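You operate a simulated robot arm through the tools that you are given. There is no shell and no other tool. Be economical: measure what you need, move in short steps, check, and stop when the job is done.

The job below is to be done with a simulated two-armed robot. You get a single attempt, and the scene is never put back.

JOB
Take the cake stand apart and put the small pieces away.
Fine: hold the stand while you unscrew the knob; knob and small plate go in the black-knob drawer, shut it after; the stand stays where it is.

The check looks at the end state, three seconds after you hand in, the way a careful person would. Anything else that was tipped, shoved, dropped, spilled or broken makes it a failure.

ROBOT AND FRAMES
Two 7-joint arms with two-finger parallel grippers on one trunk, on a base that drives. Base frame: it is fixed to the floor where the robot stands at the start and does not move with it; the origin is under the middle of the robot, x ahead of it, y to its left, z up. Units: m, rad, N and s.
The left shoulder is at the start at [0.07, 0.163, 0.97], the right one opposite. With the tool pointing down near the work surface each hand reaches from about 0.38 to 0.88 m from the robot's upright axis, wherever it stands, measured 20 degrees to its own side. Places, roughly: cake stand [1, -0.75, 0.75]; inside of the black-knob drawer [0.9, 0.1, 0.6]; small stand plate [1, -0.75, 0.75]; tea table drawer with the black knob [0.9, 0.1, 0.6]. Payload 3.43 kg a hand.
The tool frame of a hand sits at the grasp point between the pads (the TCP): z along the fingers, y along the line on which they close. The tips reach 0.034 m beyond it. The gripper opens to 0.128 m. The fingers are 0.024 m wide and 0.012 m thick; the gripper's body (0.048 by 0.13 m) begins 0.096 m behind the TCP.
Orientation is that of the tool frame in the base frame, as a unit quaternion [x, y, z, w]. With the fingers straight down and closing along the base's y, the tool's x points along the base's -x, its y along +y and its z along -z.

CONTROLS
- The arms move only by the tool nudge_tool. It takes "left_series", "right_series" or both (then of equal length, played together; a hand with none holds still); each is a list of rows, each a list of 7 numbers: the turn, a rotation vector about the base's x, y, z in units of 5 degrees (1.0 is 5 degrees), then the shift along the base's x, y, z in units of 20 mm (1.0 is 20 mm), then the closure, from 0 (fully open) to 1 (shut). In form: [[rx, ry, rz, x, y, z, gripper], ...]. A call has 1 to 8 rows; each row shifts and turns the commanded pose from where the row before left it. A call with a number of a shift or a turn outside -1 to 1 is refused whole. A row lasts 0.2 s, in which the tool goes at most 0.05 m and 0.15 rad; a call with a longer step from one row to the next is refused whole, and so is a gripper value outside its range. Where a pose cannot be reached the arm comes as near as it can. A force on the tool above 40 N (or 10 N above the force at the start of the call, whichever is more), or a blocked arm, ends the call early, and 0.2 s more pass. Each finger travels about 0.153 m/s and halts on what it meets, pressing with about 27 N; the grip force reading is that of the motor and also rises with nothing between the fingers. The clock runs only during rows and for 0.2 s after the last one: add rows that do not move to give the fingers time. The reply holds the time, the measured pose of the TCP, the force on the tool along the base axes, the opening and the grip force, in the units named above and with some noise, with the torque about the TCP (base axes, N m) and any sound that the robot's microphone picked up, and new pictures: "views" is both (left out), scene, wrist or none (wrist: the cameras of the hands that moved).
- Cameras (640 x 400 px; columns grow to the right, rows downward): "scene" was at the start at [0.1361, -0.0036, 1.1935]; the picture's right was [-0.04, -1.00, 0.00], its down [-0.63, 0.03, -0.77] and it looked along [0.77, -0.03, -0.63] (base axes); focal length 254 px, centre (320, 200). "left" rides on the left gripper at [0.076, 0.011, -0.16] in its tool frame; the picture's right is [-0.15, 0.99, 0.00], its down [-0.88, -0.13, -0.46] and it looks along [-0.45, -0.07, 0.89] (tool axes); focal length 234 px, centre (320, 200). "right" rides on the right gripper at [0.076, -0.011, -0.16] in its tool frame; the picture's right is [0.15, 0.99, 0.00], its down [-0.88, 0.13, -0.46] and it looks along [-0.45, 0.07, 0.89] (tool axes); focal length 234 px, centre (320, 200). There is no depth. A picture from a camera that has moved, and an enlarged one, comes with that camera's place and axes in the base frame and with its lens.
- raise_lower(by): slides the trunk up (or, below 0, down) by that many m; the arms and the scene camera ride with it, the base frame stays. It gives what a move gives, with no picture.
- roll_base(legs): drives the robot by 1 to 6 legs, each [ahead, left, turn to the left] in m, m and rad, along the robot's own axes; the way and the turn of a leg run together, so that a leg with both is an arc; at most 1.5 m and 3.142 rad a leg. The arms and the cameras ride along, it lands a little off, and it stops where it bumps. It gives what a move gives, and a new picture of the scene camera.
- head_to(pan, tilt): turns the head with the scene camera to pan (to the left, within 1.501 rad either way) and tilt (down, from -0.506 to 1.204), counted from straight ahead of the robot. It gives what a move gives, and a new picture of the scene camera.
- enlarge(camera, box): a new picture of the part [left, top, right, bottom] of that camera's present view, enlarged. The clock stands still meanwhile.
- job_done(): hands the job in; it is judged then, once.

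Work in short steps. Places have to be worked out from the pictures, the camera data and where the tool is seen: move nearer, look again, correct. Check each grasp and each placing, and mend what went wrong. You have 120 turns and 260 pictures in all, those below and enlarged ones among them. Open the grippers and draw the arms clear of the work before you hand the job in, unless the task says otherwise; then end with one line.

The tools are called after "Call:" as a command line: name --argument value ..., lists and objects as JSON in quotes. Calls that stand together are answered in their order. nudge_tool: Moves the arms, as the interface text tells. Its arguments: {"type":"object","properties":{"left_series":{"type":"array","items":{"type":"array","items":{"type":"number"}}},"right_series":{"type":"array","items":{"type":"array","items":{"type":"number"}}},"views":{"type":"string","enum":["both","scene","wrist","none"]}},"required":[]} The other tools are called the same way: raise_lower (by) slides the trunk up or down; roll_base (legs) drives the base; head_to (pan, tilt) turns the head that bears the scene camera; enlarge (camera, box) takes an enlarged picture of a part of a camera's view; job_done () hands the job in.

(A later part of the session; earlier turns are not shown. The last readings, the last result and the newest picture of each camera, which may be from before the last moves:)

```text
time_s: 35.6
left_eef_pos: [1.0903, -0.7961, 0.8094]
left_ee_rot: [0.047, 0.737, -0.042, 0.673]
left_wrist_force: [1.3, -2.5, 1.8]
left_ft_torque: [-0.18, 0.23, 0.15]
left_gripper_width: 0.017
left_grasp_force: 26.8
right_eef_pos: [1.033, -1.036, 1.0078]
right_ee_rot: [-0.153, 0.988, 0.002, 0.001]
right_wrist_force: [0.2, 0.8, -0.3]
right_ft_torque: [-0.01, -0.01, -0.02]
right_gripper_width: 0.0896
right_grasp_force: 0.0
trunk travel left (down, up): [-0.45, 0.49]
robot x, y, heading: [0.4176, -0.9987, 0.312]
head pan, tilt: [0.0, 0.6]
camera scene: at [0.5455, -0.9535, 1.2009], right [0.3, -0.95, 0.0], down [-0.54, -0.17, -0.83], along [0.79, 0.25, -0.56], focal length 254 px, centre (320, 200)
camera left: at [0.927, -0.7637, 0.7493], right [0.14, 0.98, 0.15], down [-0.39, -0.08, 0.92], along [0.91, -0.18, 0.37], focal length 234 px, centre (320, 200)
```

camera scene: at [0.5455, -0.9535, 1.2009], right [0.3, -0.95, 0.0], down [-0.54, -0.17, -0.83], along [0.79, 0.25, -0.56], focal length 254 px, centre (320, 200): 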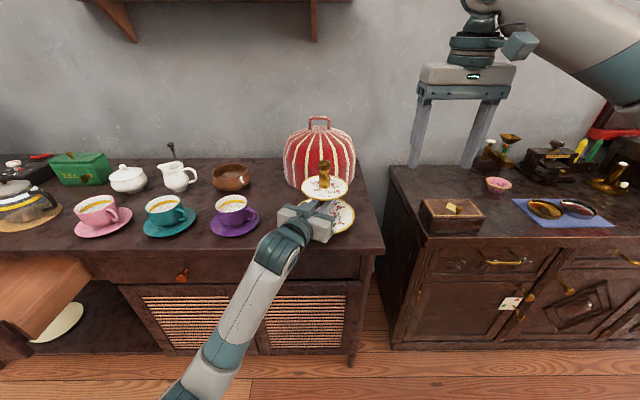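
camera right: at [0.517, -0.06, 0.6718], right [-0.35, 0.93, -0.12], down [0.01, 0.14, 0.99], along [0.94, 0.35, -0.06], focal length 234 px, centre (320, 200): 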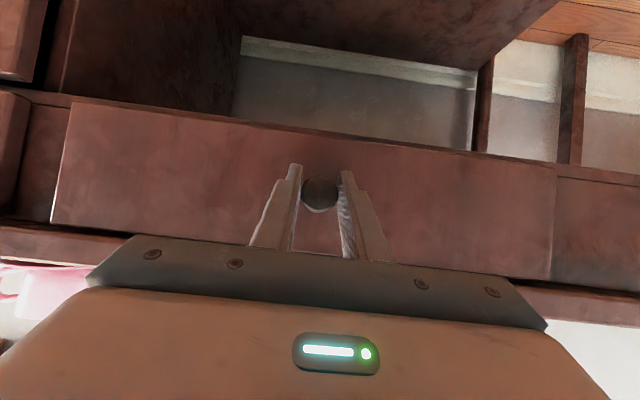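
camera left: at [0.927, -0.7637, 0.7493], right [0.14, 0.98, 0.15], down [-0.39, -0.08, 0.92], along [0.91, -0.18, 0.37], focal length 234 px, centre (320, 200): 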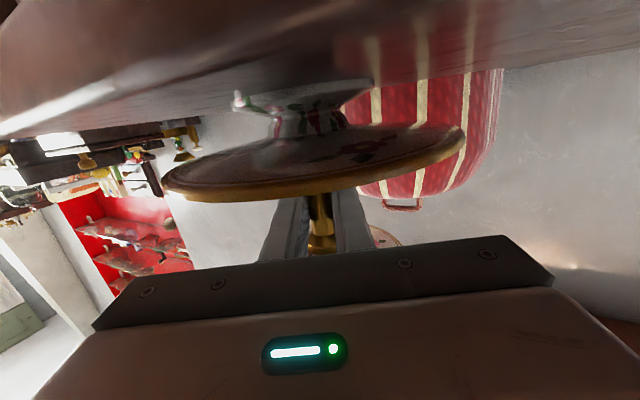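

The stem is firmly held. Now the right hand moves above the knob at z 1.008 while yawing -80° (so I have range for counter-clockwise unscrewing).

Call:
nudge_tool --right_series '[[0, 0, -1, 0.18, 0.75, 0, 0.3], [0, 0, -1, 0.18, 0.75, 0, 0.3], [0, 0, -1, 0.18, 0.75, 0, 0.3], [0, 0, -1, 0.18, 0.75, 0, 0.3], [0, 0, -1, 0.18, 0.75, 0, 0.3], [0, 0, -1, 0.18, 0.75, 0, 0.3], [0, 0, -1, 0.18, 0.75, 0, 0.3], [0, 0, -1, 0.18, 0.75, 0, 0.3]]' --views "none"

Call:
nudge_tool --right_series '[[0, 0, -1, 0.18, 0.75, 0, 0.3], [0, 0, -1, 0.18, 0.75, 0, 0.3], [0, 0, -1, 0.18, 0.75, 0, 0.3], [0, 0, -1, 0.18, 0.75, 0, 0.3], [0, 0, -1, 0.18, 0.75, 0, 0.3], [0, 0, -1, 0.18, 0.75, 0, 0.3], [0, 0, -1, 0.18, 0.75, 0, 0.3], [0, 0, -1, 0.18, 0.75, 0, 0.3]]' --views "both"

```text
time_s: 37.4
left_eef_pos: [1.09, -0.7966, 0.8096]
left_ee_rot: [0.047, 0.737, -0.041, 0.673]
left_wrist_force: [-0.4, -1.0, 2.0]
left_ft_torque: [-0.11, 0.04, -0.04]
left_gripper_width: 0.0169
left_grasp_force: 27.1
right_eef_pos: [1.0617, -0.916, 1.0088]
right_ee_rot: [0.195, 0.981, 0.0, 0.0]
right_wrist_force: [-0.9, -0.6, 0.5]
right_ft_torque: [-0.01, -0.01, 0.01]
right_gripper_width: 0.0894
right_grasp_force: 0.1
trunk travel left (down, up): [-0.45, 0.49]
robot x, y, heading: [0.4145, -0.9957, 0.309]
head pan, tilt: [0.0, 0.6]
```

```text
time_s: 39.2
left_eef_pos: [1.0899, -0.796, 0.8099]
left_ee_rot: [0.048, 0.736, -0.042, 0.674]
left_wrist_force: [-2.6, 1.0, 1.9]
left_ft_torque: [-0.13, 0.07, -0.02]
left_gripper_width: 0.0168
left_grasp_force: 26.9
right_eef_pos: [1.0895, -0.7963, 1.007]
right_ee_rot: [0.518, 0.855, 0.0, 0.001]
right_wrist_force: [-0.5, -0.2, 0.9]
right_ft_torque: [-0.01, 0.0, 0.03]
right_gripper_width: 0.0897
right_grasp_force: 0.0
trunk travel left (down, up): [-0.45, 0.49]
robot x, y, heading: [0.4109, -0.9962, 0.307]
head pan, tilt: [0.0, 0.6]
camera scene: at [0.5452, -0.9529, 1.2009], right [0.3, -0.95, 0.0], down [-0.54, -0.17, -0.83], along [0.79, 0.25, -0.56], focal length 254 px, centre (320, 200)
camera right: at [1.0456, -0.7331, 1.1695], right [0.81, 0.59, 0.0], down [0.52, -0.72, 0.46], along [0.27, -0.37, -0.89], focal length 234 px, centre (320, 200)
```

scene: 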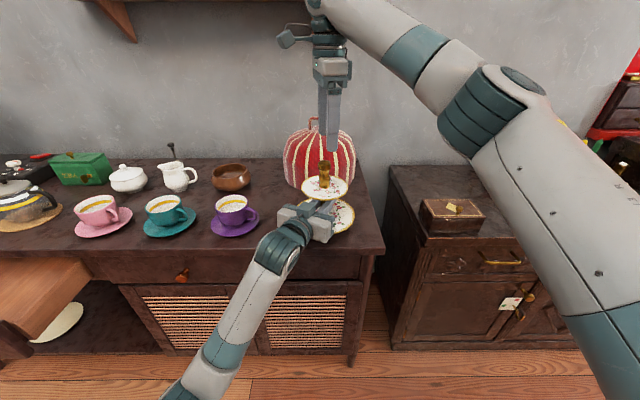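
right: 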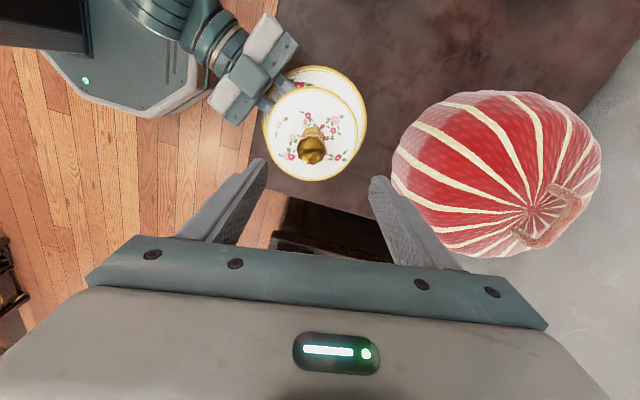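

From the wrist camera the knob axis lies at about (1.0765, -0.7925), top z≈0.93. I correct sideways and descend until the tips straddle the knob top, then check.

Call:
nudge_tool --right_series '[[0, 0, 0, -0.65, 0.19, 0, 0.3], [0, 0, 0, 0, 0, -0.8, 0.3], [0, 0, 0, 0, 0, -0.8, 0.3], [0, 0, 0, 0, 0, -0.8, 0.3], [0, 0, 0, 0, 0, -0.6, 0.3]]' --views "wrist"

Call:
enlarge --camera "right" --box '[200, 80, 440, 230]'

Call:
enlarge --camera "scene" --box '[260, 80, 400, 250]'

```text
time_s: 40.4
left_eef_pos: [1.09, -0.7966, 0.8089]
left_ee_rot: [0.047, 0.737, -0.042, 0.673]
left_wrist_force: [1.1, 0.2, 2.1]
left_ft_torque: [-0.07, -0.1, 0.13]
left_gripper_width: 0.0167
left_grasp_force: 26.7
right_eef_pos: [1.0774, -0.7925, 0.9473]
right_ee_rot: [0.518, 0.855, 0.0, 0.001]
right_wrist_force: [0.5, 0.4, -1.4]
right_ft_torque: [-0.03, 0.02, 0.02]
right_gripper_width: 0.0897
right_grasp_force: 0.0
trunk travel left (down, up): [-0.45, 0.49]
robot x, y, heading: [0.4147, -0.9951, 0.309]
head pan, tilt: [0.0, 0.6]
camera right: at [1.0326, -0.7287, 1.1087], right [0.81, 0.59, 0.0], down [0.52, -0.72, 0.46], along [0.27, -0.37, -0.89], focal length 234 px, centre (320, 200)
```

right: 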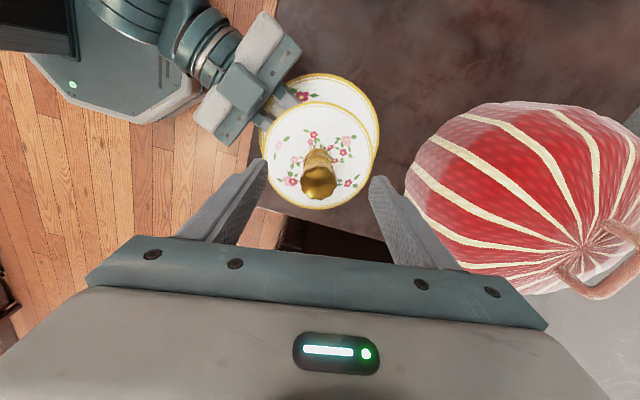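

```text
2.67 times, centred on (320, 155) of right
camera zoom: at [1.0326, -0.7287, 1.1087], right [0.81, 0.59, 0.0], down [0.52, -0.72, 0.46], along [0.27, -0.37, -0.89], focal length 624 px, centre (320, 320)
```

zoom: 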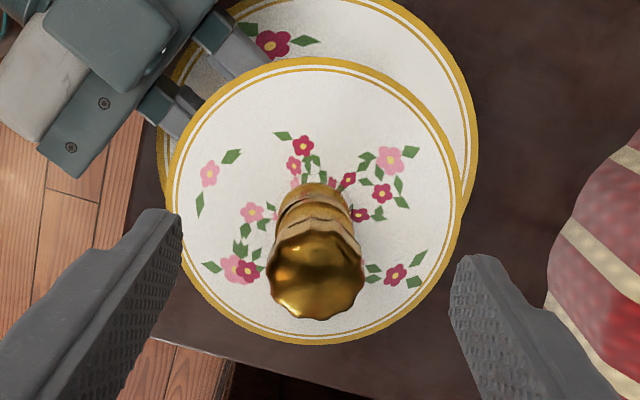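

```text
2.35 times, centred on (330, 165) of scene
camera zoom: at [0.5453, -0.9531, 1.2009], right [0.3, -0.95, 0.0], down [-0.54, -0.17, -0.83], along [0.79, 0.25, -0.56], focal length 596 px, centre (296, 282)
```

zoom: 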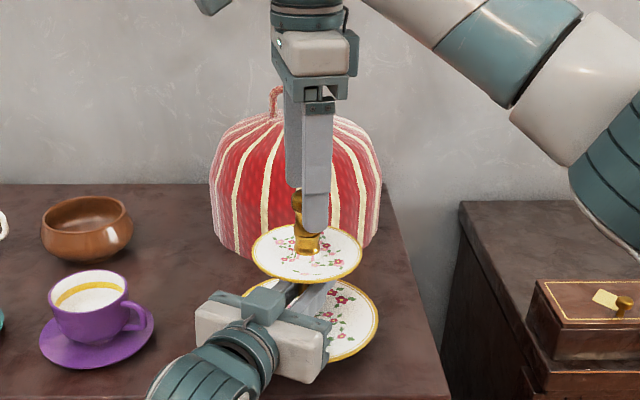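

The knob is centred under the hand. I go down 0.042 m and close on it.

Call:
nudge_tool --right_series '[[0, 0, 0, 0, 0, -0.7, 0.3], [0, 0, 0, 0, 0, -0.7, 0.4], [0, 0, 0, 0, 0, -0.7, 0.5], [0, 0, 0, 0, 0, 0, 0.6], [0, 0, 0, 0, 0, 0, 0.7], [0, 0, 0, 0, 0, 0, 0.8], [0, 0, 0, 0, 0, 0, 1], [0, 0, 0, 0, 0, 0, 1]]' --views "both"

```text
time_s: 42.2
left_eef_pos: [1.0898, -0.7955, 0.8105]
left_ee_rot: [0.046, 0.736, -0.04, 0.674]
left_wrist_force: [12.8, 6.1, 4.2]
left_ft_torque: [-0.21, 0.58, -0.04]
left_gripper_width: 0.0166
left_grasp_force: 27.1
right_eef_pos: [1.077, -0.7928, 0.9053]
right_ee_rot: [0.518, 0.856, 0.0, 0.001]
right_wrist_force: [-12.2, -5.3, 1.1]
right_ft_torque: [-0.13, 0.26, -0.01]
right_gripper_width: 0.0297
right_grasp_force: 27.1
trunk travel left (down, up): [-0.45, 0.49]
robot x, y, heading: [0.4165, -0.9969, 0.314]
head pan, tilt: [0.0, 0.6]
camera scene: at [0.5452, -0.9532, 1.2009], right [0.3, -0.95, 0.0], down [-0.54, -0.17, -0.83], along [0.79, 0.25, -0.56], focal length 254 px, centre (320, 200)
camera right: at [1.0324, -0.729, 1.0674], right [0.81, 0.59, 0.0], down [0.52, -0.72, 0.46], along [0.27, -0.37, -0.89], focal length 234 px, centre (320, 200)
```

scene: 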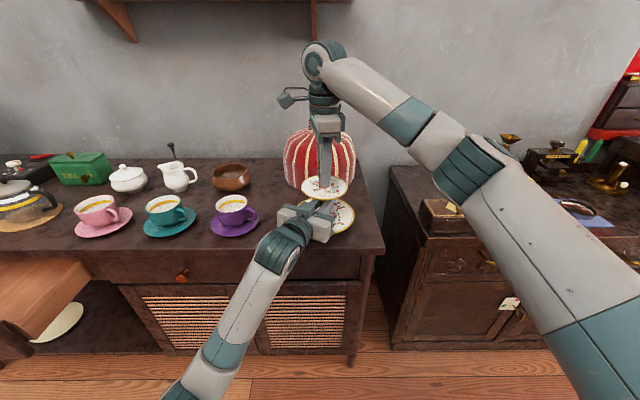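
right: 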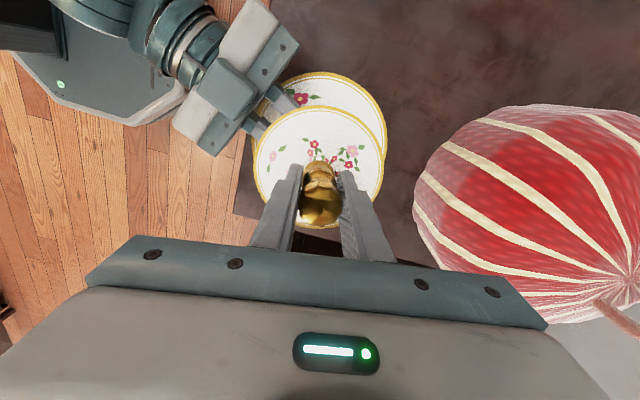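

Knob gripped (0.0297 m) with a slight side load. I relieve it by 1.5 mm and begin turning counter-clockwise 40°.

Call:
nudge_tool --right_series '[[0, 0, 0.5, -0.07, -0.03, 0, 1], [0, 0, 1, 0, 0, 0, 1], [0, 0, 1, 0, 0, 0, 1], [0, 0, 1, 0, 0, 0, 1], [0, 0, 1, 0, 0, 0, 1], [0, 0, 1, 0, 0, 0, 1], [0, 0, 1, 0, 0, 0, 1], [0, 0, 1, 0, 0, 0, 1]]' --views "wrist"

```text
time_s: 44.0
left_eef_pos: [1.0897, -0.7951, 0.8102]
left_ee_rot: [0.047, 0.736, -0.042, 0.674]
left_wrist_force: [-0.3, 6.0, 2.2]
left_ft_torque: [-0.09, -0.18, 0.0]
left_gripper_width: 0.0167
left_grasp_force: 26.8
right_eef_pos: [1.0763, -0.7942, 0.9066]
right_ee_rot: [0.214, 0.977, 0.0, 0.001]
right_wrist_force: [-0.6, -4.3, 0.3]
right_ft_torque: [-0.2, 0.05, -0.02]
right_gripper_width: 0.0296
right_grasp_force: 26.9
trunk travel left (down, up): [-0.45, 0.49]
robot x, y, heading: [0.4155, -0.9941, 0.306]
head pan, tilt: [0.0, 0.6]
camera right: at [1.0029, -0.7703, 1.0676], right [0.28, 0.96, 0.0], down [0.85, -0.25, 0.46], along [0.44, -0.13, -0.89], focal length 234 px, centre (320, 200)
```

right: 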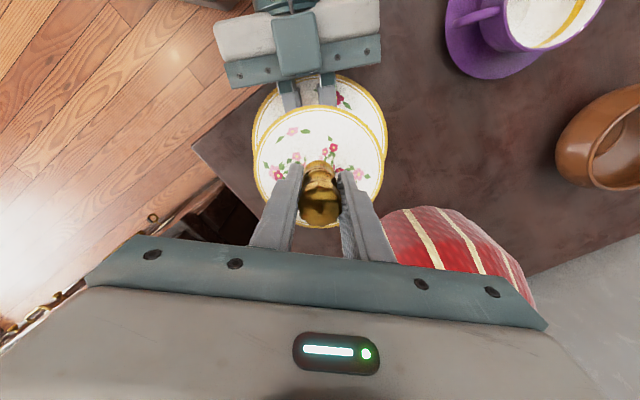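

Turning goes easily with the grip unchanged. I continue counter-clockwise.

Call:
nudge_tool --right_series '[[0, 0, 1, 0, 0.02, 0, 1], [0, 0, 1, 0, 0, 0, 1], [0, 0, 1, 0, 0, 0, 1], [0, 0, 1, 0, 0, 0, 1], [0, 0, 1, 0, 0, 0, 1], [0, 0, 1, 0, 0, 0, 1], [0, 0, 1, 0, 0, 0, 1], [0, 0, 1, 0, 0, 0, 1]]' --views "none"

Call:
nudge_tool --right_series '[[0, 0, 1, 0, 0, 0, 1], [0, 0, 1, 0, 0, 0, 1], [0, 0, 1, 0, 0, 0, 1], [0, 0, 1, 0, 0, 0, 1], [0, 0, 1, 0, 0, 0, 1], [0, 0, 1, 0, 0, 0, 1], [0, 0, 1, 0, 0, 0, 1], [0, 0, 1, 0, 0, 0, 1]]' --views "both"

```text
time_s: 45.8
left_eef_pos: [1.0887, -0.7955, 0.8091]
left_ee_rot: [0.046, 0.736, -0.04, 0.674]
left_wrist_force: [-2.0, 12.4, 1.7]
left_ft_torque: [-0.36, -0.16, -0.07]
left_gripper_width: 0.017
left_grasp_force: 27.1
right_eef_pos: [1.0765, -0.7944, 0.9057]
right_ee_rot: [-0.132, 0.991, 0.0, 0.001]
right_wrist_force: [1.6, -11.0, 2.6]
right_ft_torque: [-0.28, 0.05, -0.01]
right_gripper_width: 0.0296
right_grasp_force: 27.4
trunk travel left (down, up): [-0.45, 0.49]
robot x, y, heading: [0.4161, -0.9979, 0.312]
head pan, tilt: [0.0, 0.6]
```

```text
time_s: 47.6
left_eef_pos: [1.0891, -0.7969, 0.8097]
left_ee_rot: [0.047, 0.736, -0.041, 0.674]
left_wrist_force: [-5.7, 16.3, 0.2]
left_ft_torque: [-0.41, -0.33, -0.16]
left_gripper_width: 0.0171
left_grasp_force: 26.8
right_eef_pos: [1.0749, -0.794, 0.9066]
right_ee_rot: [-0.463, 0.887, 0.001, 0.001]
right_wrist_force: [5.3, -12.4, 8.0]
right_ft_torque: [-0.1, -0.11, 0.01]
right_gripper_width: 0.0298
right_grasp_force: 27.1
trunk travel left (down, up): [-0.45, 0.49]
robot x, y, heading: [0.4108, -0.9933, 0.31]
head pan, tilt: [0.0, 0.6]
camera scene: at [0.5448, -0.953, 1.2009], right [0.3, -0.95, 0.0], down [-0.54, -0.17, -0.83], along [0.79, 0.25, -0.56], focal length 254 px, centre (320, 200)
camera right: at [1.0424, -0.861, 1.0681], right [-0.9, 0.44, 0.0], down [0.39, 0.8, 0.46], along [0.2, 0.41, -0.89], focal length 234 px, centre (320, 200)
```

scene: 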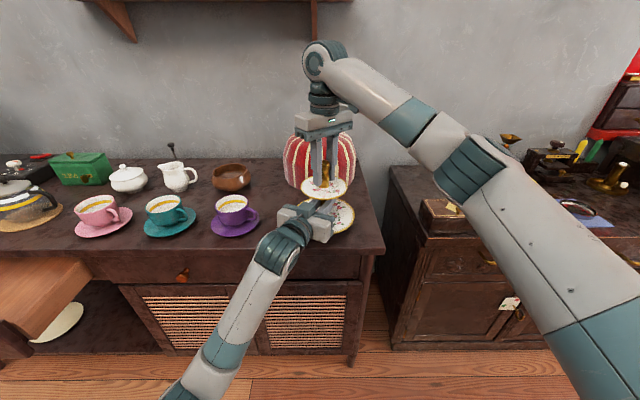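
right: 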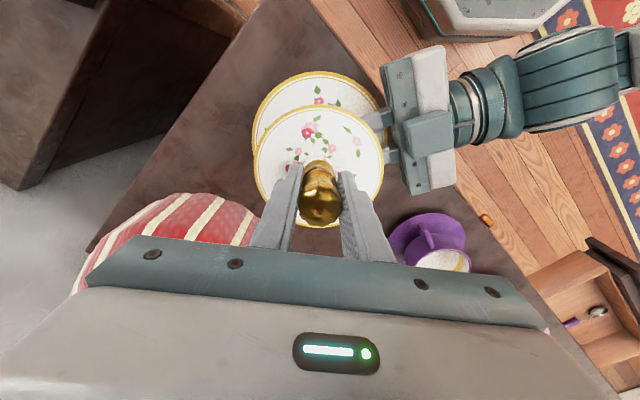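

Side force of about 12 N in y and an 8 N lift show the knob rising on its thread. I relieve with small shifts and keep turning.

Call:
nudge_tool --right_series '[[0, 0, 0.5, 0.03, -0.08, 0.04, 1], [0, 0, 1, 0, 0, 0.02, 1], [0, 0, 1, 0, 0, 0.01, 1], [0, 0, 1, 0, 0, 0.01, 1], [0, 0, 1, 0, 0, 0.01, 1], [0, 0, 1, 0, 0, 0.01, 1], [0, 0, 1, 0, 0, 0.01, 1], [0, 0, 1, 0, 0, 0.01, 1]]' --views "none"

```text
time_s: 49.4
left_eef_pos: [1.0897, -0.797, 0.81]
left_ee_rot: [0.046, 0.736, -0.041, 0.674]
left_wrist_force: [-4.9, 2.0, 2.2]
left_ft_torque: [-0.27, 0.11, 0.06]
left_gripper_width: 0.0169
left_grasp_force: 26.7
right_eef_pos: [1.0773, -0.7952, 0.9088]
right_ee_rot: [0.724, -0.689, -0.002, -0.001]
right_wrist_force: [3.8, -4.3, -2.6]
right_ft_torque: [0.08, -0.15, 0.02]
right_gripper_width: 0.0296
right_grasp_force: 26.7
trunk travel left (down, up): [-0.45, 0.49]
robot x, y, heading: [0.4116, -0.995, 0.305]
head pan, tilt: [0.0, 0.6]
```

Forces are small again. I keep turning.

Call:
nudge_tool --right_series '[[0, 0, 1, 0.02, -0.02, 0.01, 1], [0, 0, 1, 0, 0, 0.01, 1], [0, 0, 1, 0, 0, 0.01, 1], [0, 0, 1, 0, 0, 0.01, 1], [0, 0, 1, 0, 0, 0.01, 1], [0, 0, 1, 0, 0, 0.01, 1], [0, 0, 1, 0, 0, 0.01, 1], [0, 0, 1, 0, 0, 0.01, 1]]' --views "both"

```text
time_s: 51.2
left_eef_pos: [1.0907, -0.796, 0.8098]
left_ee_rot: [0.048, 0.737, -0.043, 0.673]
left_wrist_force: [5.2, -3.6, 9.4]
left_ft_torque: [-0.01, 0.62, 0.08]
left_gripper_width: 0.0167
left_grasp_force: 27.0
right_eef_pos: [1.0778, -0.7959, 0.9089]
right_ee_rot: [0.917, -0.4, -0.001, 0.0]
right_wrist_force: [-5.7, 4.0, -13.3]
right_ft_torque: [0.39, -0.02, -0.01]
right_gripper_width: 0.0295
right_grasp_force: 27.2
trunk travel left (down, up): [-0.45, 0.49]
robot x, y, heading: [0.4134, -0.9932, 0.308]
head pan, tilt: [0.0, 0.6]
camera scene: at [0.5461, -0.9529, 1.2007], right [0.3, -0.95, 0.0], down [-0.54, -0.17, -0.82], along [0.79, 0.25, -0.57], focal length 254 px, centre (320, 200)
camera right: at [1.1387, -0.8412, 1.0706], right [-0.63, -0.78, 0.0], down [-0.69, 0.56, 0.46], along [-0.36, 0.29, -0.89], focal length 234 px, centre (320, 200)
```

scene: 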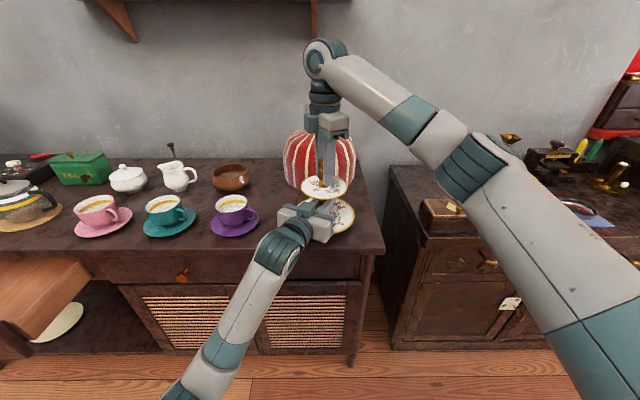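
right: 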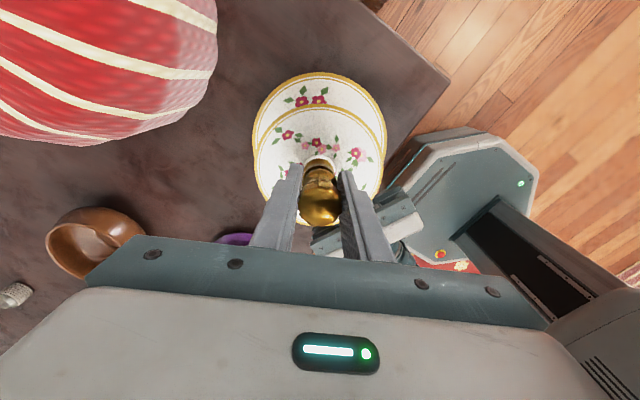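

The tool now pulls up slightly too much (-13 N), so the thread lead is finer than my rise. I lower a touch and keep turning.

Call:
nudge_tool --right_series '[[0, 0, 1, -0.02, 0.02, -0.06, 1], [0, 0, 1, 0, 0, 0, 1], [0, 0, 1, 0, 0, 0, 1], [0, 0, 1, 0, 0, 0, 1], [0, 0, 1, 0, 0, 0, 1], [0, 0, 1, 0, 0, 0, 1], [0, 0, 1, 0, 0, 0, 1], [0, 0, 1, 0, 0, 0, 1]]' --views "none"

```text
time_s: 53.0
left_eef_pos: [1.0897, -0.7966, 0.811]
left_ee_rot: [0.047, 0.736, -0.041, 0.674]
left_wrist_force: [-10.8, -3.0, 5.6]
left_ft_torque: [0.11, -0.63, 0.1]
left_gripper_width: 0.0168
left_grasp_force: 27.2
right_eef_pos: [1.0778, -0.7945, 0.9093]
right_ee_rot: [0.998, -0.064, 0.0, 0.001]
right_wrist_force: [11.8, 3.2, -1.3]
right_ft_torque: [0.2, -0.33, 0.0]
right_gripper_width: 0.0298
right_grasp_force: 27.7
trunk travel left (down, up): [-0.45, 0.49]
robot x, y, heading: [0.413, -0.9968, 0.305]
head pan, tilt: [0.0, 0.6]
```

Good; 237° turned so far. I relieve the side load and turn on.

Call:
nudge_tool --right_series '[[0, 0, 1, 0.07, 0.02, 0, 1], [0, 0, 1, 0, 0, 0, 1], [0, 0, 1, 0, 0, 0, 1], [0, 0, 1, 0, 0, 0, 1], [0, 0, 1, 0, 0, 0, 1], [0, 0, 1, 0, 0, 0, 1], [0, 0, 1, 0, 0, 0, 1], [0, 0, 1, 0, 0, 0, 1]]' --views "wrist"

```text
time_s: 54.8
left_eef_pos: [1.09, -0.7962, 0.8099]
left_ee_rot: [0.047, 0.737, -0.041, 0.673]
left_wrist_force: [1.6, 0.5, 2.5]
left_ft_torque: [-0.09, 0.34, 0.06]
left_gripper_width: 0.0169
left_grasp_force: 26.6
right_eef_pos: [1.0786, -0.7948, 0.9094]
right_ee_rot: [0.96, 0.282, -0.001, 0.001]
right_wrist_force: [-0.9, 1.5, -0.7]
right_ft_torque: [0.06, 0.03, -0.02]
right_gripper_width: 0.0297
right_grasp_force: 27.3
trunk travel left (down, up): [-0.45, 0.49]
robot x, y, heading: [0.4144, -0.9961, 0.31]
head pan, tilt: [0.0, 0.6]
camera right: at [1.137, -0.7421, 1.07], right [0.66, -0.75, 0.0], down [-0.67, -0.58, 0.46], along [-0.34, -0.3, -0.89], focal length 234 px, centre (320, 200)
```

right: 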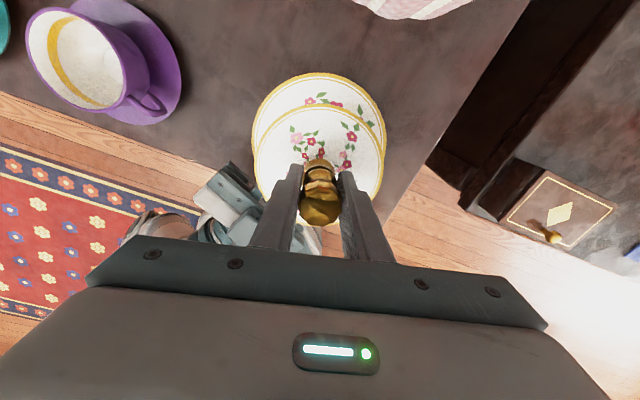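

Forces are near zero at 277°. I zoom to see whether the knob has separated from the plate.

Call:
enlarge --camera "right" --box '[240, 60, 400, 240]'

Call:
enlarge --camera "scene" --box '[270, 120, 380, 250]'

```text
2.22 times, centred on (320, 150) of right
camera zoom: at [1.137, -0.7421, 1.07], right [0.66, -0.75, 0.0], down [-0.67, -0.58, 0.46], along [-0.34, -0.3, -0.89], focal length 520 px, centre (320, 311)
```

zoom: 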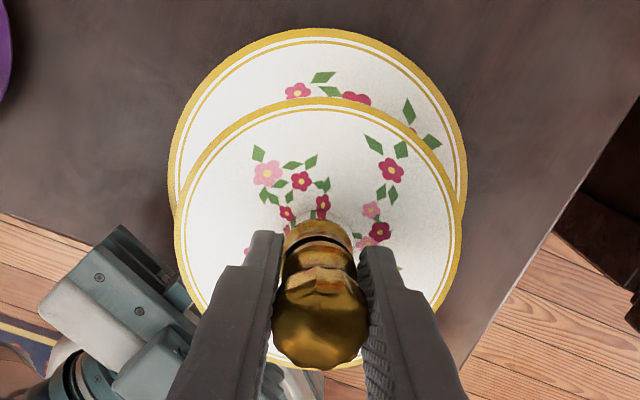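

```text
3.08 times, centred on (325, 185) of scene
camera zoom: at [0.5455, -0.9531, 1.2008], right [0.3, -0.95, 0.0], down [-0.54, -0.17, -0.83], along [0.79, 0.25, -0.56], focal length 780 px, centre (305, 246)
```

zoom: 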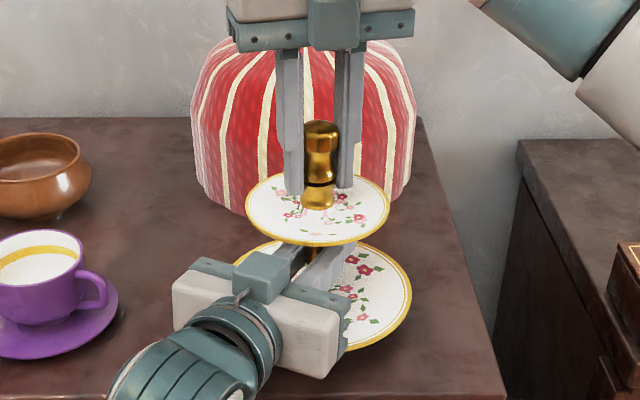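

A dark seam is opening between the knob and its foot ring. I keep turning another 80°.

Call:
nudge_tool --right_series '[[0, 0, 1, 0, 0, 0.01, 1], [0, 0, 1, 0, 0, 0.01, 1], [0, 0, 1, 0, 0, 0.01, 1], [0, 0, 1, 0, 0, 0.01, 1], [0, 0, 1, 0, 0, 0.01, 1], [0, 0, 1, 0, 0, 0.01, 1], [0, 0, 1, 0, 0, 0.01, 1], [0, 0, 1, 0, 0, 0.01, 1]]' --views "none"

Call:
nudge_tool --right_series '[[0, 0, 1, 0, 0, 0.01, 1], [0, 0, 1, 0, 0, 0.01, 1], [0, 0, 1, 0, 0, 0.01, 1], [0, 0, 1, 0, 0, 0.01, 1], [0, 0, 1, 0, 0, 0.01, 1], [0, 0, 1, 0, 0, 0.01, 1], [0, 0, 1, 0, 0, 0.01, 1], [0, 0, 1, 0, 0, 0.01, 1]]' --views "wrist"

```text
time_s: 56.6
left_eef_pos: [1.091, -0.7954, 0.8101]
left_ee_rot: [0.048, 0.737, -0.042, 0.673]
left_wrist_force: [0.2, -0.4, 1.1]
left_ft_torque: [-0.07, 0.06, 0.04]
left_gripper_width: 0.0168
left_grasp_force: 26.9
right_eef_pos: [1.0784, -0.7946, 0.91]
right_ee_rot: [0.843, 0.538, -0.001, 0.001]
right_wrist_force: [-1.3, 1.0, 0.1]
right_ft_torque: [0.01, 0.05, 0.01]
right_gripper_width: 0.0294
right_grasp_force: 27.0
right hand out of reach, approached as far as the arm can: row 8
trunk travel left (down, up): [-0.45, 0.49]
robot x, y, heading: [0.4109, -0.997, 0.307]
head pan, tilt: [0.0, 0.6]
```

```text
time_s: 58.4
left_eef_pos: [1.0892, -0.8011, 0.8114]
left_ee_rot: [0.049, 0.736, -0.043, 0.674]
left_wrist_force: [14.3, -36.2, 9.0]
left_ft_torque: [0.69, 0.37, 0.49]
left_gripper_width: 0.0186
left_grasp_force: 26.8
right_eef_pos: [1.0808, -0.8112, 0.9088]
right_ee_rot: [0.833, 0.553, 0.0, -0.002]
right_wrist_force: [-9.8, 25.6, 9.7]
right_ft_torque: [0.31, 0.29, -0.02]
right_gripper_width: 0.0302
right_grasp_force: 27.1
right hand out of reach, approached as far as the arm can: row 1, 2, 3, 4, 5, 6, 7, 8
trunk travel left (down, up): [-0.45, 0.49]
robot x, y, heading: [0.4112, -0.9947, 0.305]
head pan, tilt: [0.0, 0.6]
camera right: at [1.1003, -0.7351, 1.0703], right [0.97, -0.25, 0.0], down [-0.22, -0.86, 0.45], along [-0.11, -0.44, -0.89], focal length 234 px, centre (320, 200)
```

right: 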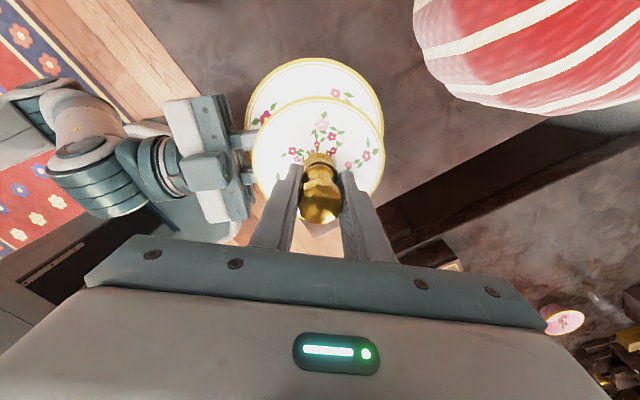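

I hit the wrist limit and the hand drifted 16 mm sideways. I move it straight back to the knob axis.

Call:
nudge_tool --right_series '[[0, 0, -0.5, -0.05, 0.4, 0, 1], [0, 0, -0.5, -0.05, 0.42, 0, 1]]' --views "both"

```text
time_s: 59.0
left_eef_pos: [1.0886, -0.7922, 0.8095]
left_ee_rot: [0.045, 0.737, -0.038, 0.674]
left_wrist_force: [-3.5, 0.7, 5.1]
left_ft_torque: [-0.05, -0.24, -0.01]
left_gripper_width: 0.0168
left_grasp_force: 27.5
right_eef_pos: [1.0803, -0.795, 0.9076]
right_ee_rot: [0.857, 0.515, -0.002, 0.001]
right_wrist_force: [1.4, -1.3, 0.3]
right_ft_torque: [-0.01, -0.01, 0.0]
right_gripper_width: 0.0292
right_grasp_force: 26.8
trunk travel left (down, up): [-0.45, 0.49]
robot x, y, heading: [0.4118, -0.994, 0.309]
head pan, tilt: [0.0, 0.6]
camera scene: at [0.5447, -0.953, 1.2007], right [0.3, -0.95, 0.0], down [-0.54, -0.17, -0.83], along [0.79, 0.25, -0.56], focal length 254 px, centre (320, 200)
camera right: at [1.1071, -0.7204, 1.068], right [0.94, -0.34, 0.0], down [-0.3, -0.84, 0.46], along [-0.15, -0.43, -0.89], focal length 234 px, centre (320, 200)
```

scene: 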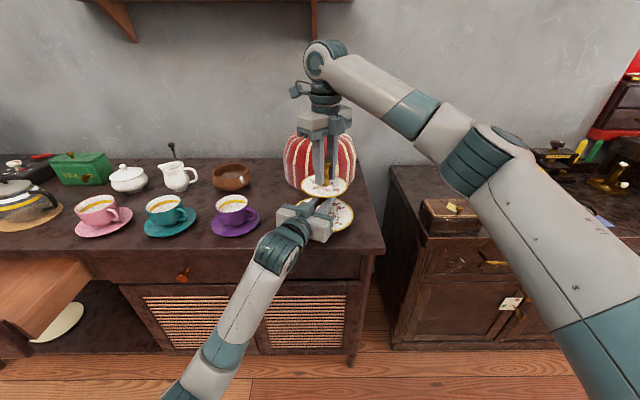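
right: 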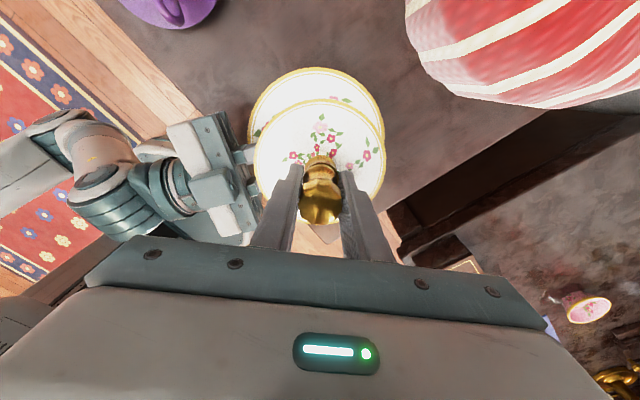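

Forces are small again. I test whether the knob is free by lifting 6 mm gently.

Call:
nudge_tool --right_series '[[0, 0, 0, -0.04, 0, 0.1, 1], [0, 0, 0, 0, 0, 0.1, 1], [0, 0, 0, 0, 0, 0.1, 1]]' --views "none"

Call:
enlarge --camera "scene" --box '[270, 120, 380, 250]'

```text
time_s: 59.8
left_eef_pos: [1.0909, -0.7952, 0.8089]
left_ee_rot: [0.046, 0.737, -0.041, 0.673]
left_wrist_force: [-4.8, 10.9, 4.4]
left_ft_torque: [-0.78, -0.53, -0.02]
left_gripper_width: 0.0167
left_grasp_force: 27.6
right_eef_pos: [1.0798, -0.7945, 0.9124]
right_ee_rot: [0.857, 0.515, -0.002, 0.001]
right_wrist_force: [4.7, -10.5, -6.3]
right_ft_torque: [-0.18, 0.0, -0.04]
right_gripper_width: 0.0292
right_grasp_force: 27.5
trunk travel left (down, up): [-0.45, 0.49]
robot x, y, heading: [0.4162, -0.9982, 0.306]
head pan, tilt: [0.0, 0.6]
```

```text
3.08 times, centred on (325, 185) of scene
camera zoom: at [0.5459, -0.9529, 1.2007], right [0.3, -0.95, 0.0], down [-0.54, -0.17, -0.82], along [0.79, 0.25, -0.57], focal length 780 px, centre (305, 246)
```

zoom: 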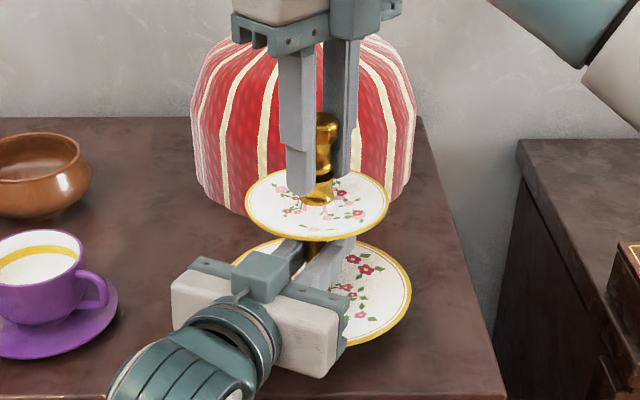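

The knob is still threaded (the stand leaned a little). I lower again, release, back off and rewind the wrist for a second stroke.

Call:
nudge_tool --right_series '[[0, 0, 0, 0, 0, -0.12, 1], [0, 0, 0, 0, 0, -0.1, 1], [0, 0, 0, 0, 0, 0, 0.8], [0, 0, 0, 0, 0, 0, 0.7], [0, 0, 0, 0, 0, 0, 0.6], [0, 0, 0, 0, 0, 0, 0.6]]' --views "both"

Call:
enlarge --camera "scene" --box '[270, 120, 380, 250]'

Call:
enlarge --camera "right" --box '[240, 60, 400, 240]'

```text
time_s: 61.2
left_eef_pos: [1.0896, -0.7974, 0.8091]
left_ee_rot: [0.046, 0.737, -0.041, 0.673]
left_wrist_force: [0.1, -1.1, -3.6]
left_ft_torque: [0.02, 0.0, 0.01]
left_gripper_width: 0.017
left_grasp_force: 27.0
right_eef_pos: [1.0779, -0.7943, 0.9089]
right_ee_rot: [0.856, 0.517, -0.001, 0.0]
right_wrist_force: [-0.7, 0.2, -0.4]
right_ft_torque: [-0.03, -0.01, 0.0]
right_gripper_width: 0.0513
right_grasp_force: 0.1
trunk travel left (down, up): [-0.45, 0.49]
robot x, y, heading: [0.4177, -0.9946, 0.307]
head pan, tilt: [0.0, 0.6]
camera scene: at [0.5459, -0.953, 1.2007], right [0.3, -0.95, 0.0], down [-0.54, -0.17, -0.82], along [0.79, 0.25, -0.57], focal length 254 px, centre (320, 200)
camera right: at [1.1053, -0.7193, 1.0703], right [0.94, -0.33, 0.0], down [-0.29, -0.84, 0.46], along [-0.15, -0.43, -0.89], focal length 234 px, centre (320, 200)
```

scene: 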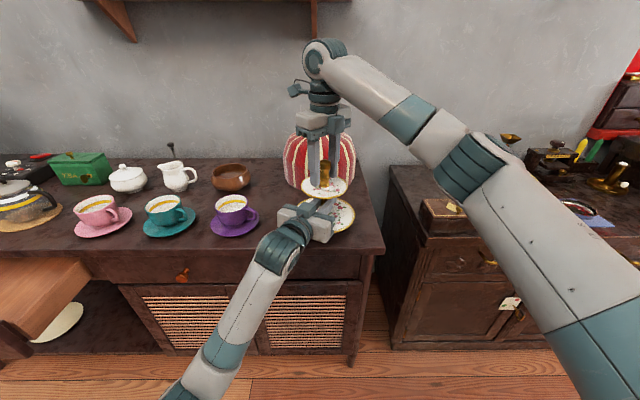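
right: 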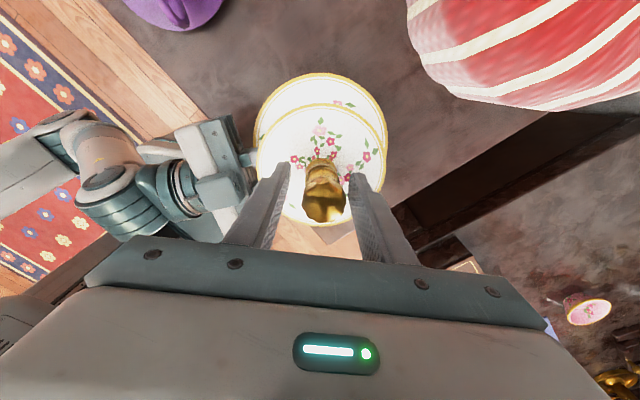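

```text
3.08 times, centred on (325, 185) of scene
camera zoom: at [0.5459, -0.953, 1.2007], right [0.3, -0.95, 0.0], down [-0.54, -0.17, -0.82], along [0.79, 0.25, -0.57], focal length 780 px, centre (305, 246)
```

zoom: 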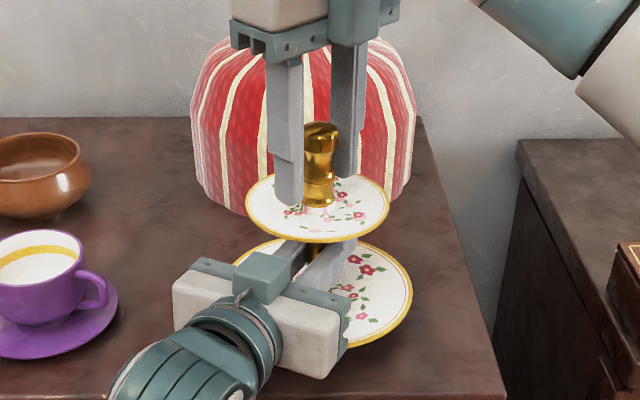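

```text
2.22 times, centred on (320, 150) of right
camera zoom: at [1.1053, -0.7193, 1.0703], right [0.94, -0.33, 0.0], down [-0.29, -0.84, 0.46], along [-0.15, -0.43, -0.89], focal length 520 px, centre (320, 311)
```

zoom: 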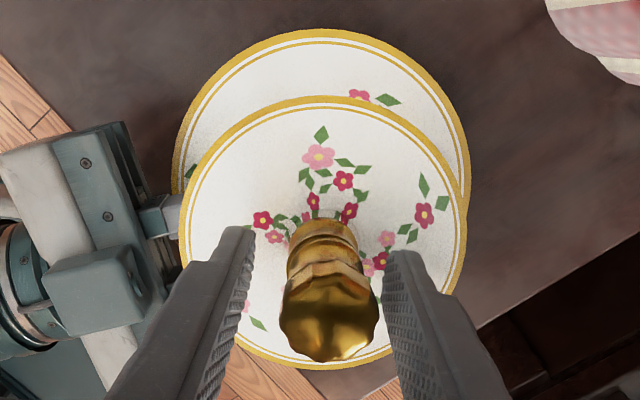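

Released cleanly. I lift the open hand off the knob, rewind 280° in free air and check the alignment.

Call:
nudge_tool --right_series '[[0, 0, 0, 0, 0, 1, 0.6], [0, 0, 0, 0, 0, 1, 0.5], [0, 0, 0, 0, 0, 1, 0.5], [0, 0, -1, 0, 0, 0, 0.5], [0, 0, -1, 0, 0, 0, 0.5], [0, 0, -1, 0, 0, 0, 0.5], [0, 0, -1, 0, 0, 0, 0.5], [0, 0, -1, 0, 0, 0, 0.5]]' --views "none"

Call:
nudge_tool --right_series '[[0, 0, -1, 0, 0, 0, 0.5], [0, 0, -1, 0, 0, 0, 0.5], [0, 0, -1, 0, 0, 0, 0.5], [0, 0, -1, 0, 0, 0, 0.5], [0, 0, -1, 0, 0, 0, 0.5], [0, 0, -1, 0, 0, 0, 0.5], [0, 0, -1, 0, 0, 0, 0.5], [0, 0, -1, 0, 0, 0, 0.5]]' --views "none"

Call:
nudge_tool --right_series '[[0, 0, -1, 0, 0, 0, 0.5], [0, 0, -1, 0, 0, 0, 0.5], [0, 0, -1, 0, 0, 0, 0.5], [0, 0, -1, 0, 0, 0, 0.5], [0, 0, -1, 0, 0, 0, 0.5], [0, 0, -1, 0, 0, 0, 0.5], [0, 0, -1, 0, 0, 0, 0.5], [0, 0, -1, 0, 0, 0, 0.5]]' --views "none"

Call:
nudge_tool --right_series '[[0, 0, -1, 0, 0, 0, 0.5], [0, 0, -1, 0, 0, 0, 0.5], [0, 0, -1, 0, 0, 0, 0.5], [0, 0, -1, 0, 0, 0, 0.5], [0, 0, -1, 0, 0, 0, 0.5], [0, 0, -1, 0, 0, 0, 0.5], [0, 0, -1, 0, 0, 0, 0.5], [0, 0, -1, 0, 0, 0, 0.5]]' --views "none"

Call:
nudge_tool --right_series '[[0, 0, -1, 0, 0, 0, 0.5], [0, 0, -1, 0, 0, 0, 0.5], [0, 0, -1, 0, 0, 0, 0.5], [0, 0, -1, 0, 0, 0, 0.5], [0, 0, -1, 0, 0, 0, 0.5], [0, 0, -1, 0, 0, 0, 0.5], [0, 0, -1, 0, 0, 0, 0.5], [0, 0, -1, 0, 0, 0, 0.5]]' --views "none"

Call:
nudge_tool --right_series '[[0, 0, -1, 0, 0, 0, 0.5], [0, 0, -1, 0, 0, 0, 0.5], [0, 0, -1, 0, 0, 0, 0.5], [0, 0, -1, 0, 0, 0, 0.5], [0, 0, -1, 0, 0, 0, 0.5], [0, 0, -1, 0, 0, 0, 0.5], [0, 0, -1, 0, 0, 0, 0.5], [0, 0, -1, 0, 0, 0, 0.5]]' --views "none"

Call:
nudge_tool --right_series '[[0, 0, -1, 0, 0, 0, 0.5], [0, 0, -1, 0, 0, 0, 0.5], [0, 0, -1, 0, 0, 0, 0.5], [0, 0, -1, 0, 0, 0, 0.5], [0, 0, -1, 0, 0, 0, 0.5], [0, 0, -1, 0, 0, 0, 0.5], [0, 0, -1, 0, 0, 0, 0.5], [0, 0, -1, 0, 0, 0, 0.5]]' --views "wrist"

Call:
enlarge --camera "right" --box '[200, 80, 440, 230]'

```text
time_s: 63.0
left_eef_pos: [1.0908, -0.796, 0.8094]
left_ee_rot: [0.047, 0.737, -0.042, 0.673]
left_wrist_force: [-0.1, 0.1, -4.3]
left_ft_torque: [-0.01, -0.03, 0.02]
left_gripper_width: 0.0168
left_grasp_force: 26.8
right_eef_pos: [1.0782, -0.7933, 0.9683]
right_ee_rot: [0.948, 0.319, -0.001, -0.001]
right_wrist_force: [-0.3, -0.8, -0.1]
right_ft_torque: [0.0, 0.03, 0.02]
right_gripper_width: 0.064
right_grasp_force: 0.0
trunk travel left (down, up): [-0.45, 0.49]
robot x, y, heading: [0.4079, -0.996, 0.311]
head pan, tilt: [0.0, 0.6]
```

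```text
time_s: 64.8
left_eef_pos: [1.0901, -0.7959, 0.809]
left_ee_rot: [0.047, 0.737, -0.042, 0.673]
left_wrist_force: [-0.1, -0.4, -4.5]
left_ft_torque: [-0.01, -0.06, -0.02]
left_gripper_width: 0.0169
left_grasp_force: 26.4
right_eef_pos: [1.0788, -0.7947, 0.9694]
right_ee_rot: [1.0, -0.025, -0.001, 0.0]
right_wrist_force: [0.5, 0.5, -0.2]
right_ft_torque: [-0.01, -0.03, -0.01]
right_gripper_width: 0.0642
right_grasp_force: 0.1
trunk travel left (down, up): [-0.45, 0.49]
robot x, y, heading: [0.4151, -0.993, 0.308]
head pan, tilt: [0.0, 0.6]
```

```text
time_s: 66.6
left_eef_pos: [1.0907, -0.7959, 0.8086]
left_ee_rot: [0.047, 0.737, -0.042, 0.673]
left_wrist_force: [-0.7, 0.2, -4.4]
left_ft_torque: [0.0, -0.04, -0.02]
left_gripper_width: 0.0167
left_grasp_force: 27.3
right_eef_pos: [1.0795, -0.7932, 0.9687]
right_ee_rot: [0.931, -0.366, 0.0, -0.001]
right_wrist_force: [0.3, 0.2, -0.2]
right_ft_torque: [-0.01, 0.02, -0.02]
right_gripper_width: 0.064
right_grasp_force: 0.0
trunk travel left (down, up): [-0.45, 0.49]
robot x, y, heading: [0.413, -1.001, 0.303]
head pan, tilt: [0.0, 0.6]
```

```text
time_s: 68.4
left_eef_pos: [1.0914, -0.7966, 0.8078]
left_ee_rot: [0.047, 0.737, -0.042, 0.673]
left_wrist_force: [0.1, 0.0, -5.0]
left_ft_torque: [-0.04, 0.0, -0.01]
left_gripper_width: 0.0166
left_grasp_force: 27.1
right_eef_pos: [1.08, -0.7928, 0.9689]
right_ee_rot: [0.749, -0.662, -0.001, -0.002]
right_wrist_force: [-0.3, -0.3, 0.3]
right_ft_torque: [-0.01, 0.01, 0.04]
right_gripper_width: 0.0639
right_grasp_force: 0.0
trunk travel left (down, up): [-0.45, 0.49]
robot x, y, heading: [0.419, -0.9957, 0.313]
head pan, tilt: [0.0, 0.6]
```

```text
time_s: 70.2
left_eef_pos: [1.0891, -0.7976, 0.8096]
left_ee_rot: [0.047, 0.737, -0.042, 0.673]
left_wrist_force: [0.0, -0.5, -4.6]
left_ft_torque: [0.0, -0.07, -0.01]
left_gripper_width: 0.0166
left_grasp_force: 27.5
right_eef_pos: [1.0796, -0.7928, 0.969]
right_ee_rot: [-0.478, 0.878, -0.001, 0.0]
right_wrist_force: [-0.2, 0.9, -0.1]
right_ft_torque: [0.02, 0.01, 0.03]
right_gripper_width: 0.0638
right_grasp_force: 0.1
trunk travel left (down, up): [-0.45, 0.49]
robot x, y, heading: [0.4139, -0.9951, 0.306]
head pan, tilt: [0.0, 0.6]
```

```text
time_s: 72.0
left_eef_pos: [1.0908, -0.7961, 0.8092]
left_ee_rot: [0.047, 0.737, -0.041, 0.673]
left_wrist_force: [0.1, 0.1, -4.1]
left_ft_torque: [0.02, -0.03, 0.01]
left_gripper_width: 0.0168
left_grasp_force: 27.1
right_eef_pos: [1.0798, -0.7936, 0.9691]
right_ee_rot: [-0.149, 0.989, -0.001, 0.0]
right_wrist_force: [0.3, -0.8, -0.3]
right_ft_torque: [0.0, -0.02, 0.0]
right_gripper_width: 0.0639
right_grasp_force: 0.1
trunk travel left (down, up): [-0.45, 0.49]
robot x, y, heading: [0.4172, -0.997, 0.307]
head pan, tilt: [0.0, 0.6]
```

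```text
time_s: 73.8
left_eef_pos: [1.0903, -0.7957, 0.8095]
left_ee_rot: [0.047, 0.737, -0.042, 0.673]
left_wrist_force: [-0.2, 0.2, -5.2]
left_ft_torque: [-0.05, -0.06, -0.01]
left_gripper_width: 0.0169
left_grasp_force: 27.0
right_eef_pos: [1.0795, -0.7932, 0.9686]
right_ee_rot: [0.198, 0.98, -0.001, -0.001]
right_wrist_force: [-0.6, 0.0, 0.2]
right_ft_torque: [-0.02, -0.01, -0.02]
right_gripper_width: 0.0642
right_grasp_force: 0.0
trunk travel left (down, up): [-0.45, 0.49]
robot x, y, heading: [0.4121, -0.9967, 0.312]
head pan, tilt: [0.0, 0.6]
camera right: at [1.0057, -0.7723, 1.1304], right [0.25, 0.97, 0.0], down [0.86, -0.22, 0.46], along [0.44, -0.12, -0.89], focal length 234 px, centre (320, 200)
```

right: 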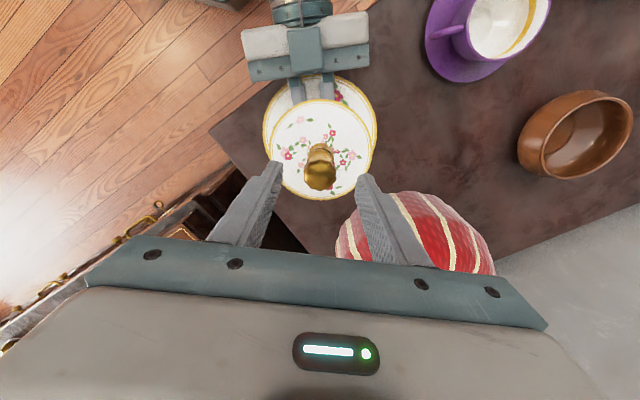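

```text
2.67 times, centred on (320, 155) of right
camera zoom: at [1.0057, -0.7723, 1.1304], right [0.25, 0.97, 0.0], down [0.86, -0.22, 0.46], along [0.44, -0.12, -0.89], focal length 624 px, centre (320, 320)
```

zoom: 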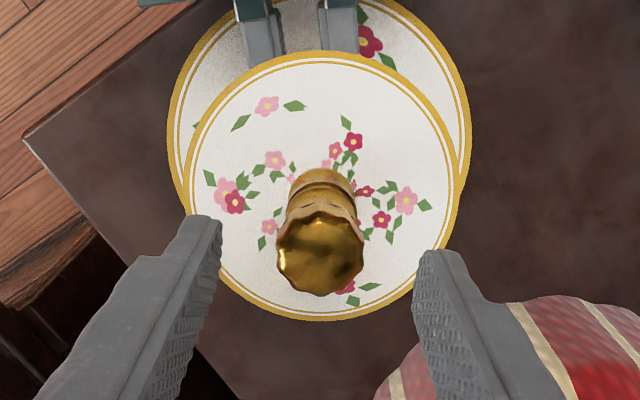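

Still centred. I rewind 40° more while descending to z≈0.908 and close again.

Call:
nudge_tool --right_series '[[0, 0, -1, -0.01, 0, -0.38, 0.5], [0, 0, -1, -0.01, 0, -0.38, 0.5], [0, 0, -1, -0.01, 0, -0.38, 0.5], [0, 0, -1, -0.01, 0, -0.38, 0.5], [0, 0, -1, -0.01, 0, -0.38, 0.5], [0, 0, -1, -0.01, 0, -0.38, 0.5], [0, 0, -1, 0, 0, -0.38, 0.5], [0, 0, -1, 0, 0, -0.38, 0.5]]' --views "none"

Call:
nudge_tool --right_series '[[0, 0, 0, 0, 0, 0, 0.6], [0, 0, 0, 0, 0, 0, 0.7], [0, 0, 0, 0, 0, 0, 0.8], [0, 0, 0, 0, 0, 0, 1], [0, 0, 0, 0, 0, 0, 1]]' --views "wrist"

```text
time_s: 75.6
left_eef_pos: [1.0903, -0.796, 0.8103]
left_ee_rot: [0.047, 0.737, -0.041, 0.673]
left_wrist_force: [0.4, -0.2, -4.1]
left_ft_torque: [0.0, -0.03, 0.02]
left_gripper_width: 0.0167
left_grasp_force: 27.0
right_eef_pos: [1.0792, -0.7919, 0.9075]
right_ee_rot: [0.522, 0.853, -0.002, -0.001]
right_wrist_force: [0.0, 0.0, 0.2]
right_ft_torque: [-0.01, -0.02, 0.01]
right_gripper_width: 0.0643
right_grasp_force: 0.1
trunk travel left (down, up): [-0.45, 0.49]
robot x, y, heading: [0.4152, -0.994, 0.303]
head pan, tilt: [0.0, 0.6]
```

```text
time_s: 76.8
left_eef_pos: [1.0899, -0.7964, 0.8099]
left_ee_rot: [0.048, 0.737, -0.043, 0.673]
left_wrist_force: [-2.8, -2.1, -5.6]
left_ft_torque: [0.08, -0.41, 0.01]
left_gripper_width: 0.0168
left_grasp_force: 26.1
right_eef_pos: [1.0775, -0.7938, 0.907]
right_ee_rot: [0.521, 0.854, -0.002, 0.0]
right_wrist_force: [3.3, 2.0, 0.7]
right_ft_torque: [-0.01, -0.05, -0.03]
right_gripper_width: 0.0293
right_grasp_force: 26.7
trunk travel left (down, up): [-0.45, 0.49]
robot x, y, heading: [0.4136, -0.9923, 0.308]
head pan, tilt: [0.0, 0.6]
camera right: at [1.0345, -0.7291, 1.0695], right [0.81, 0.58, 0.0], down [0.52, -0.72, 0.46], along [0.26, -0.37, -0.89], focal length 234 px, centre (320, 200)
```

right: 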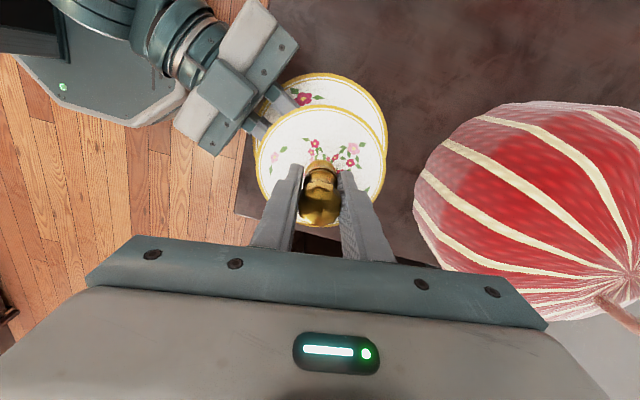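

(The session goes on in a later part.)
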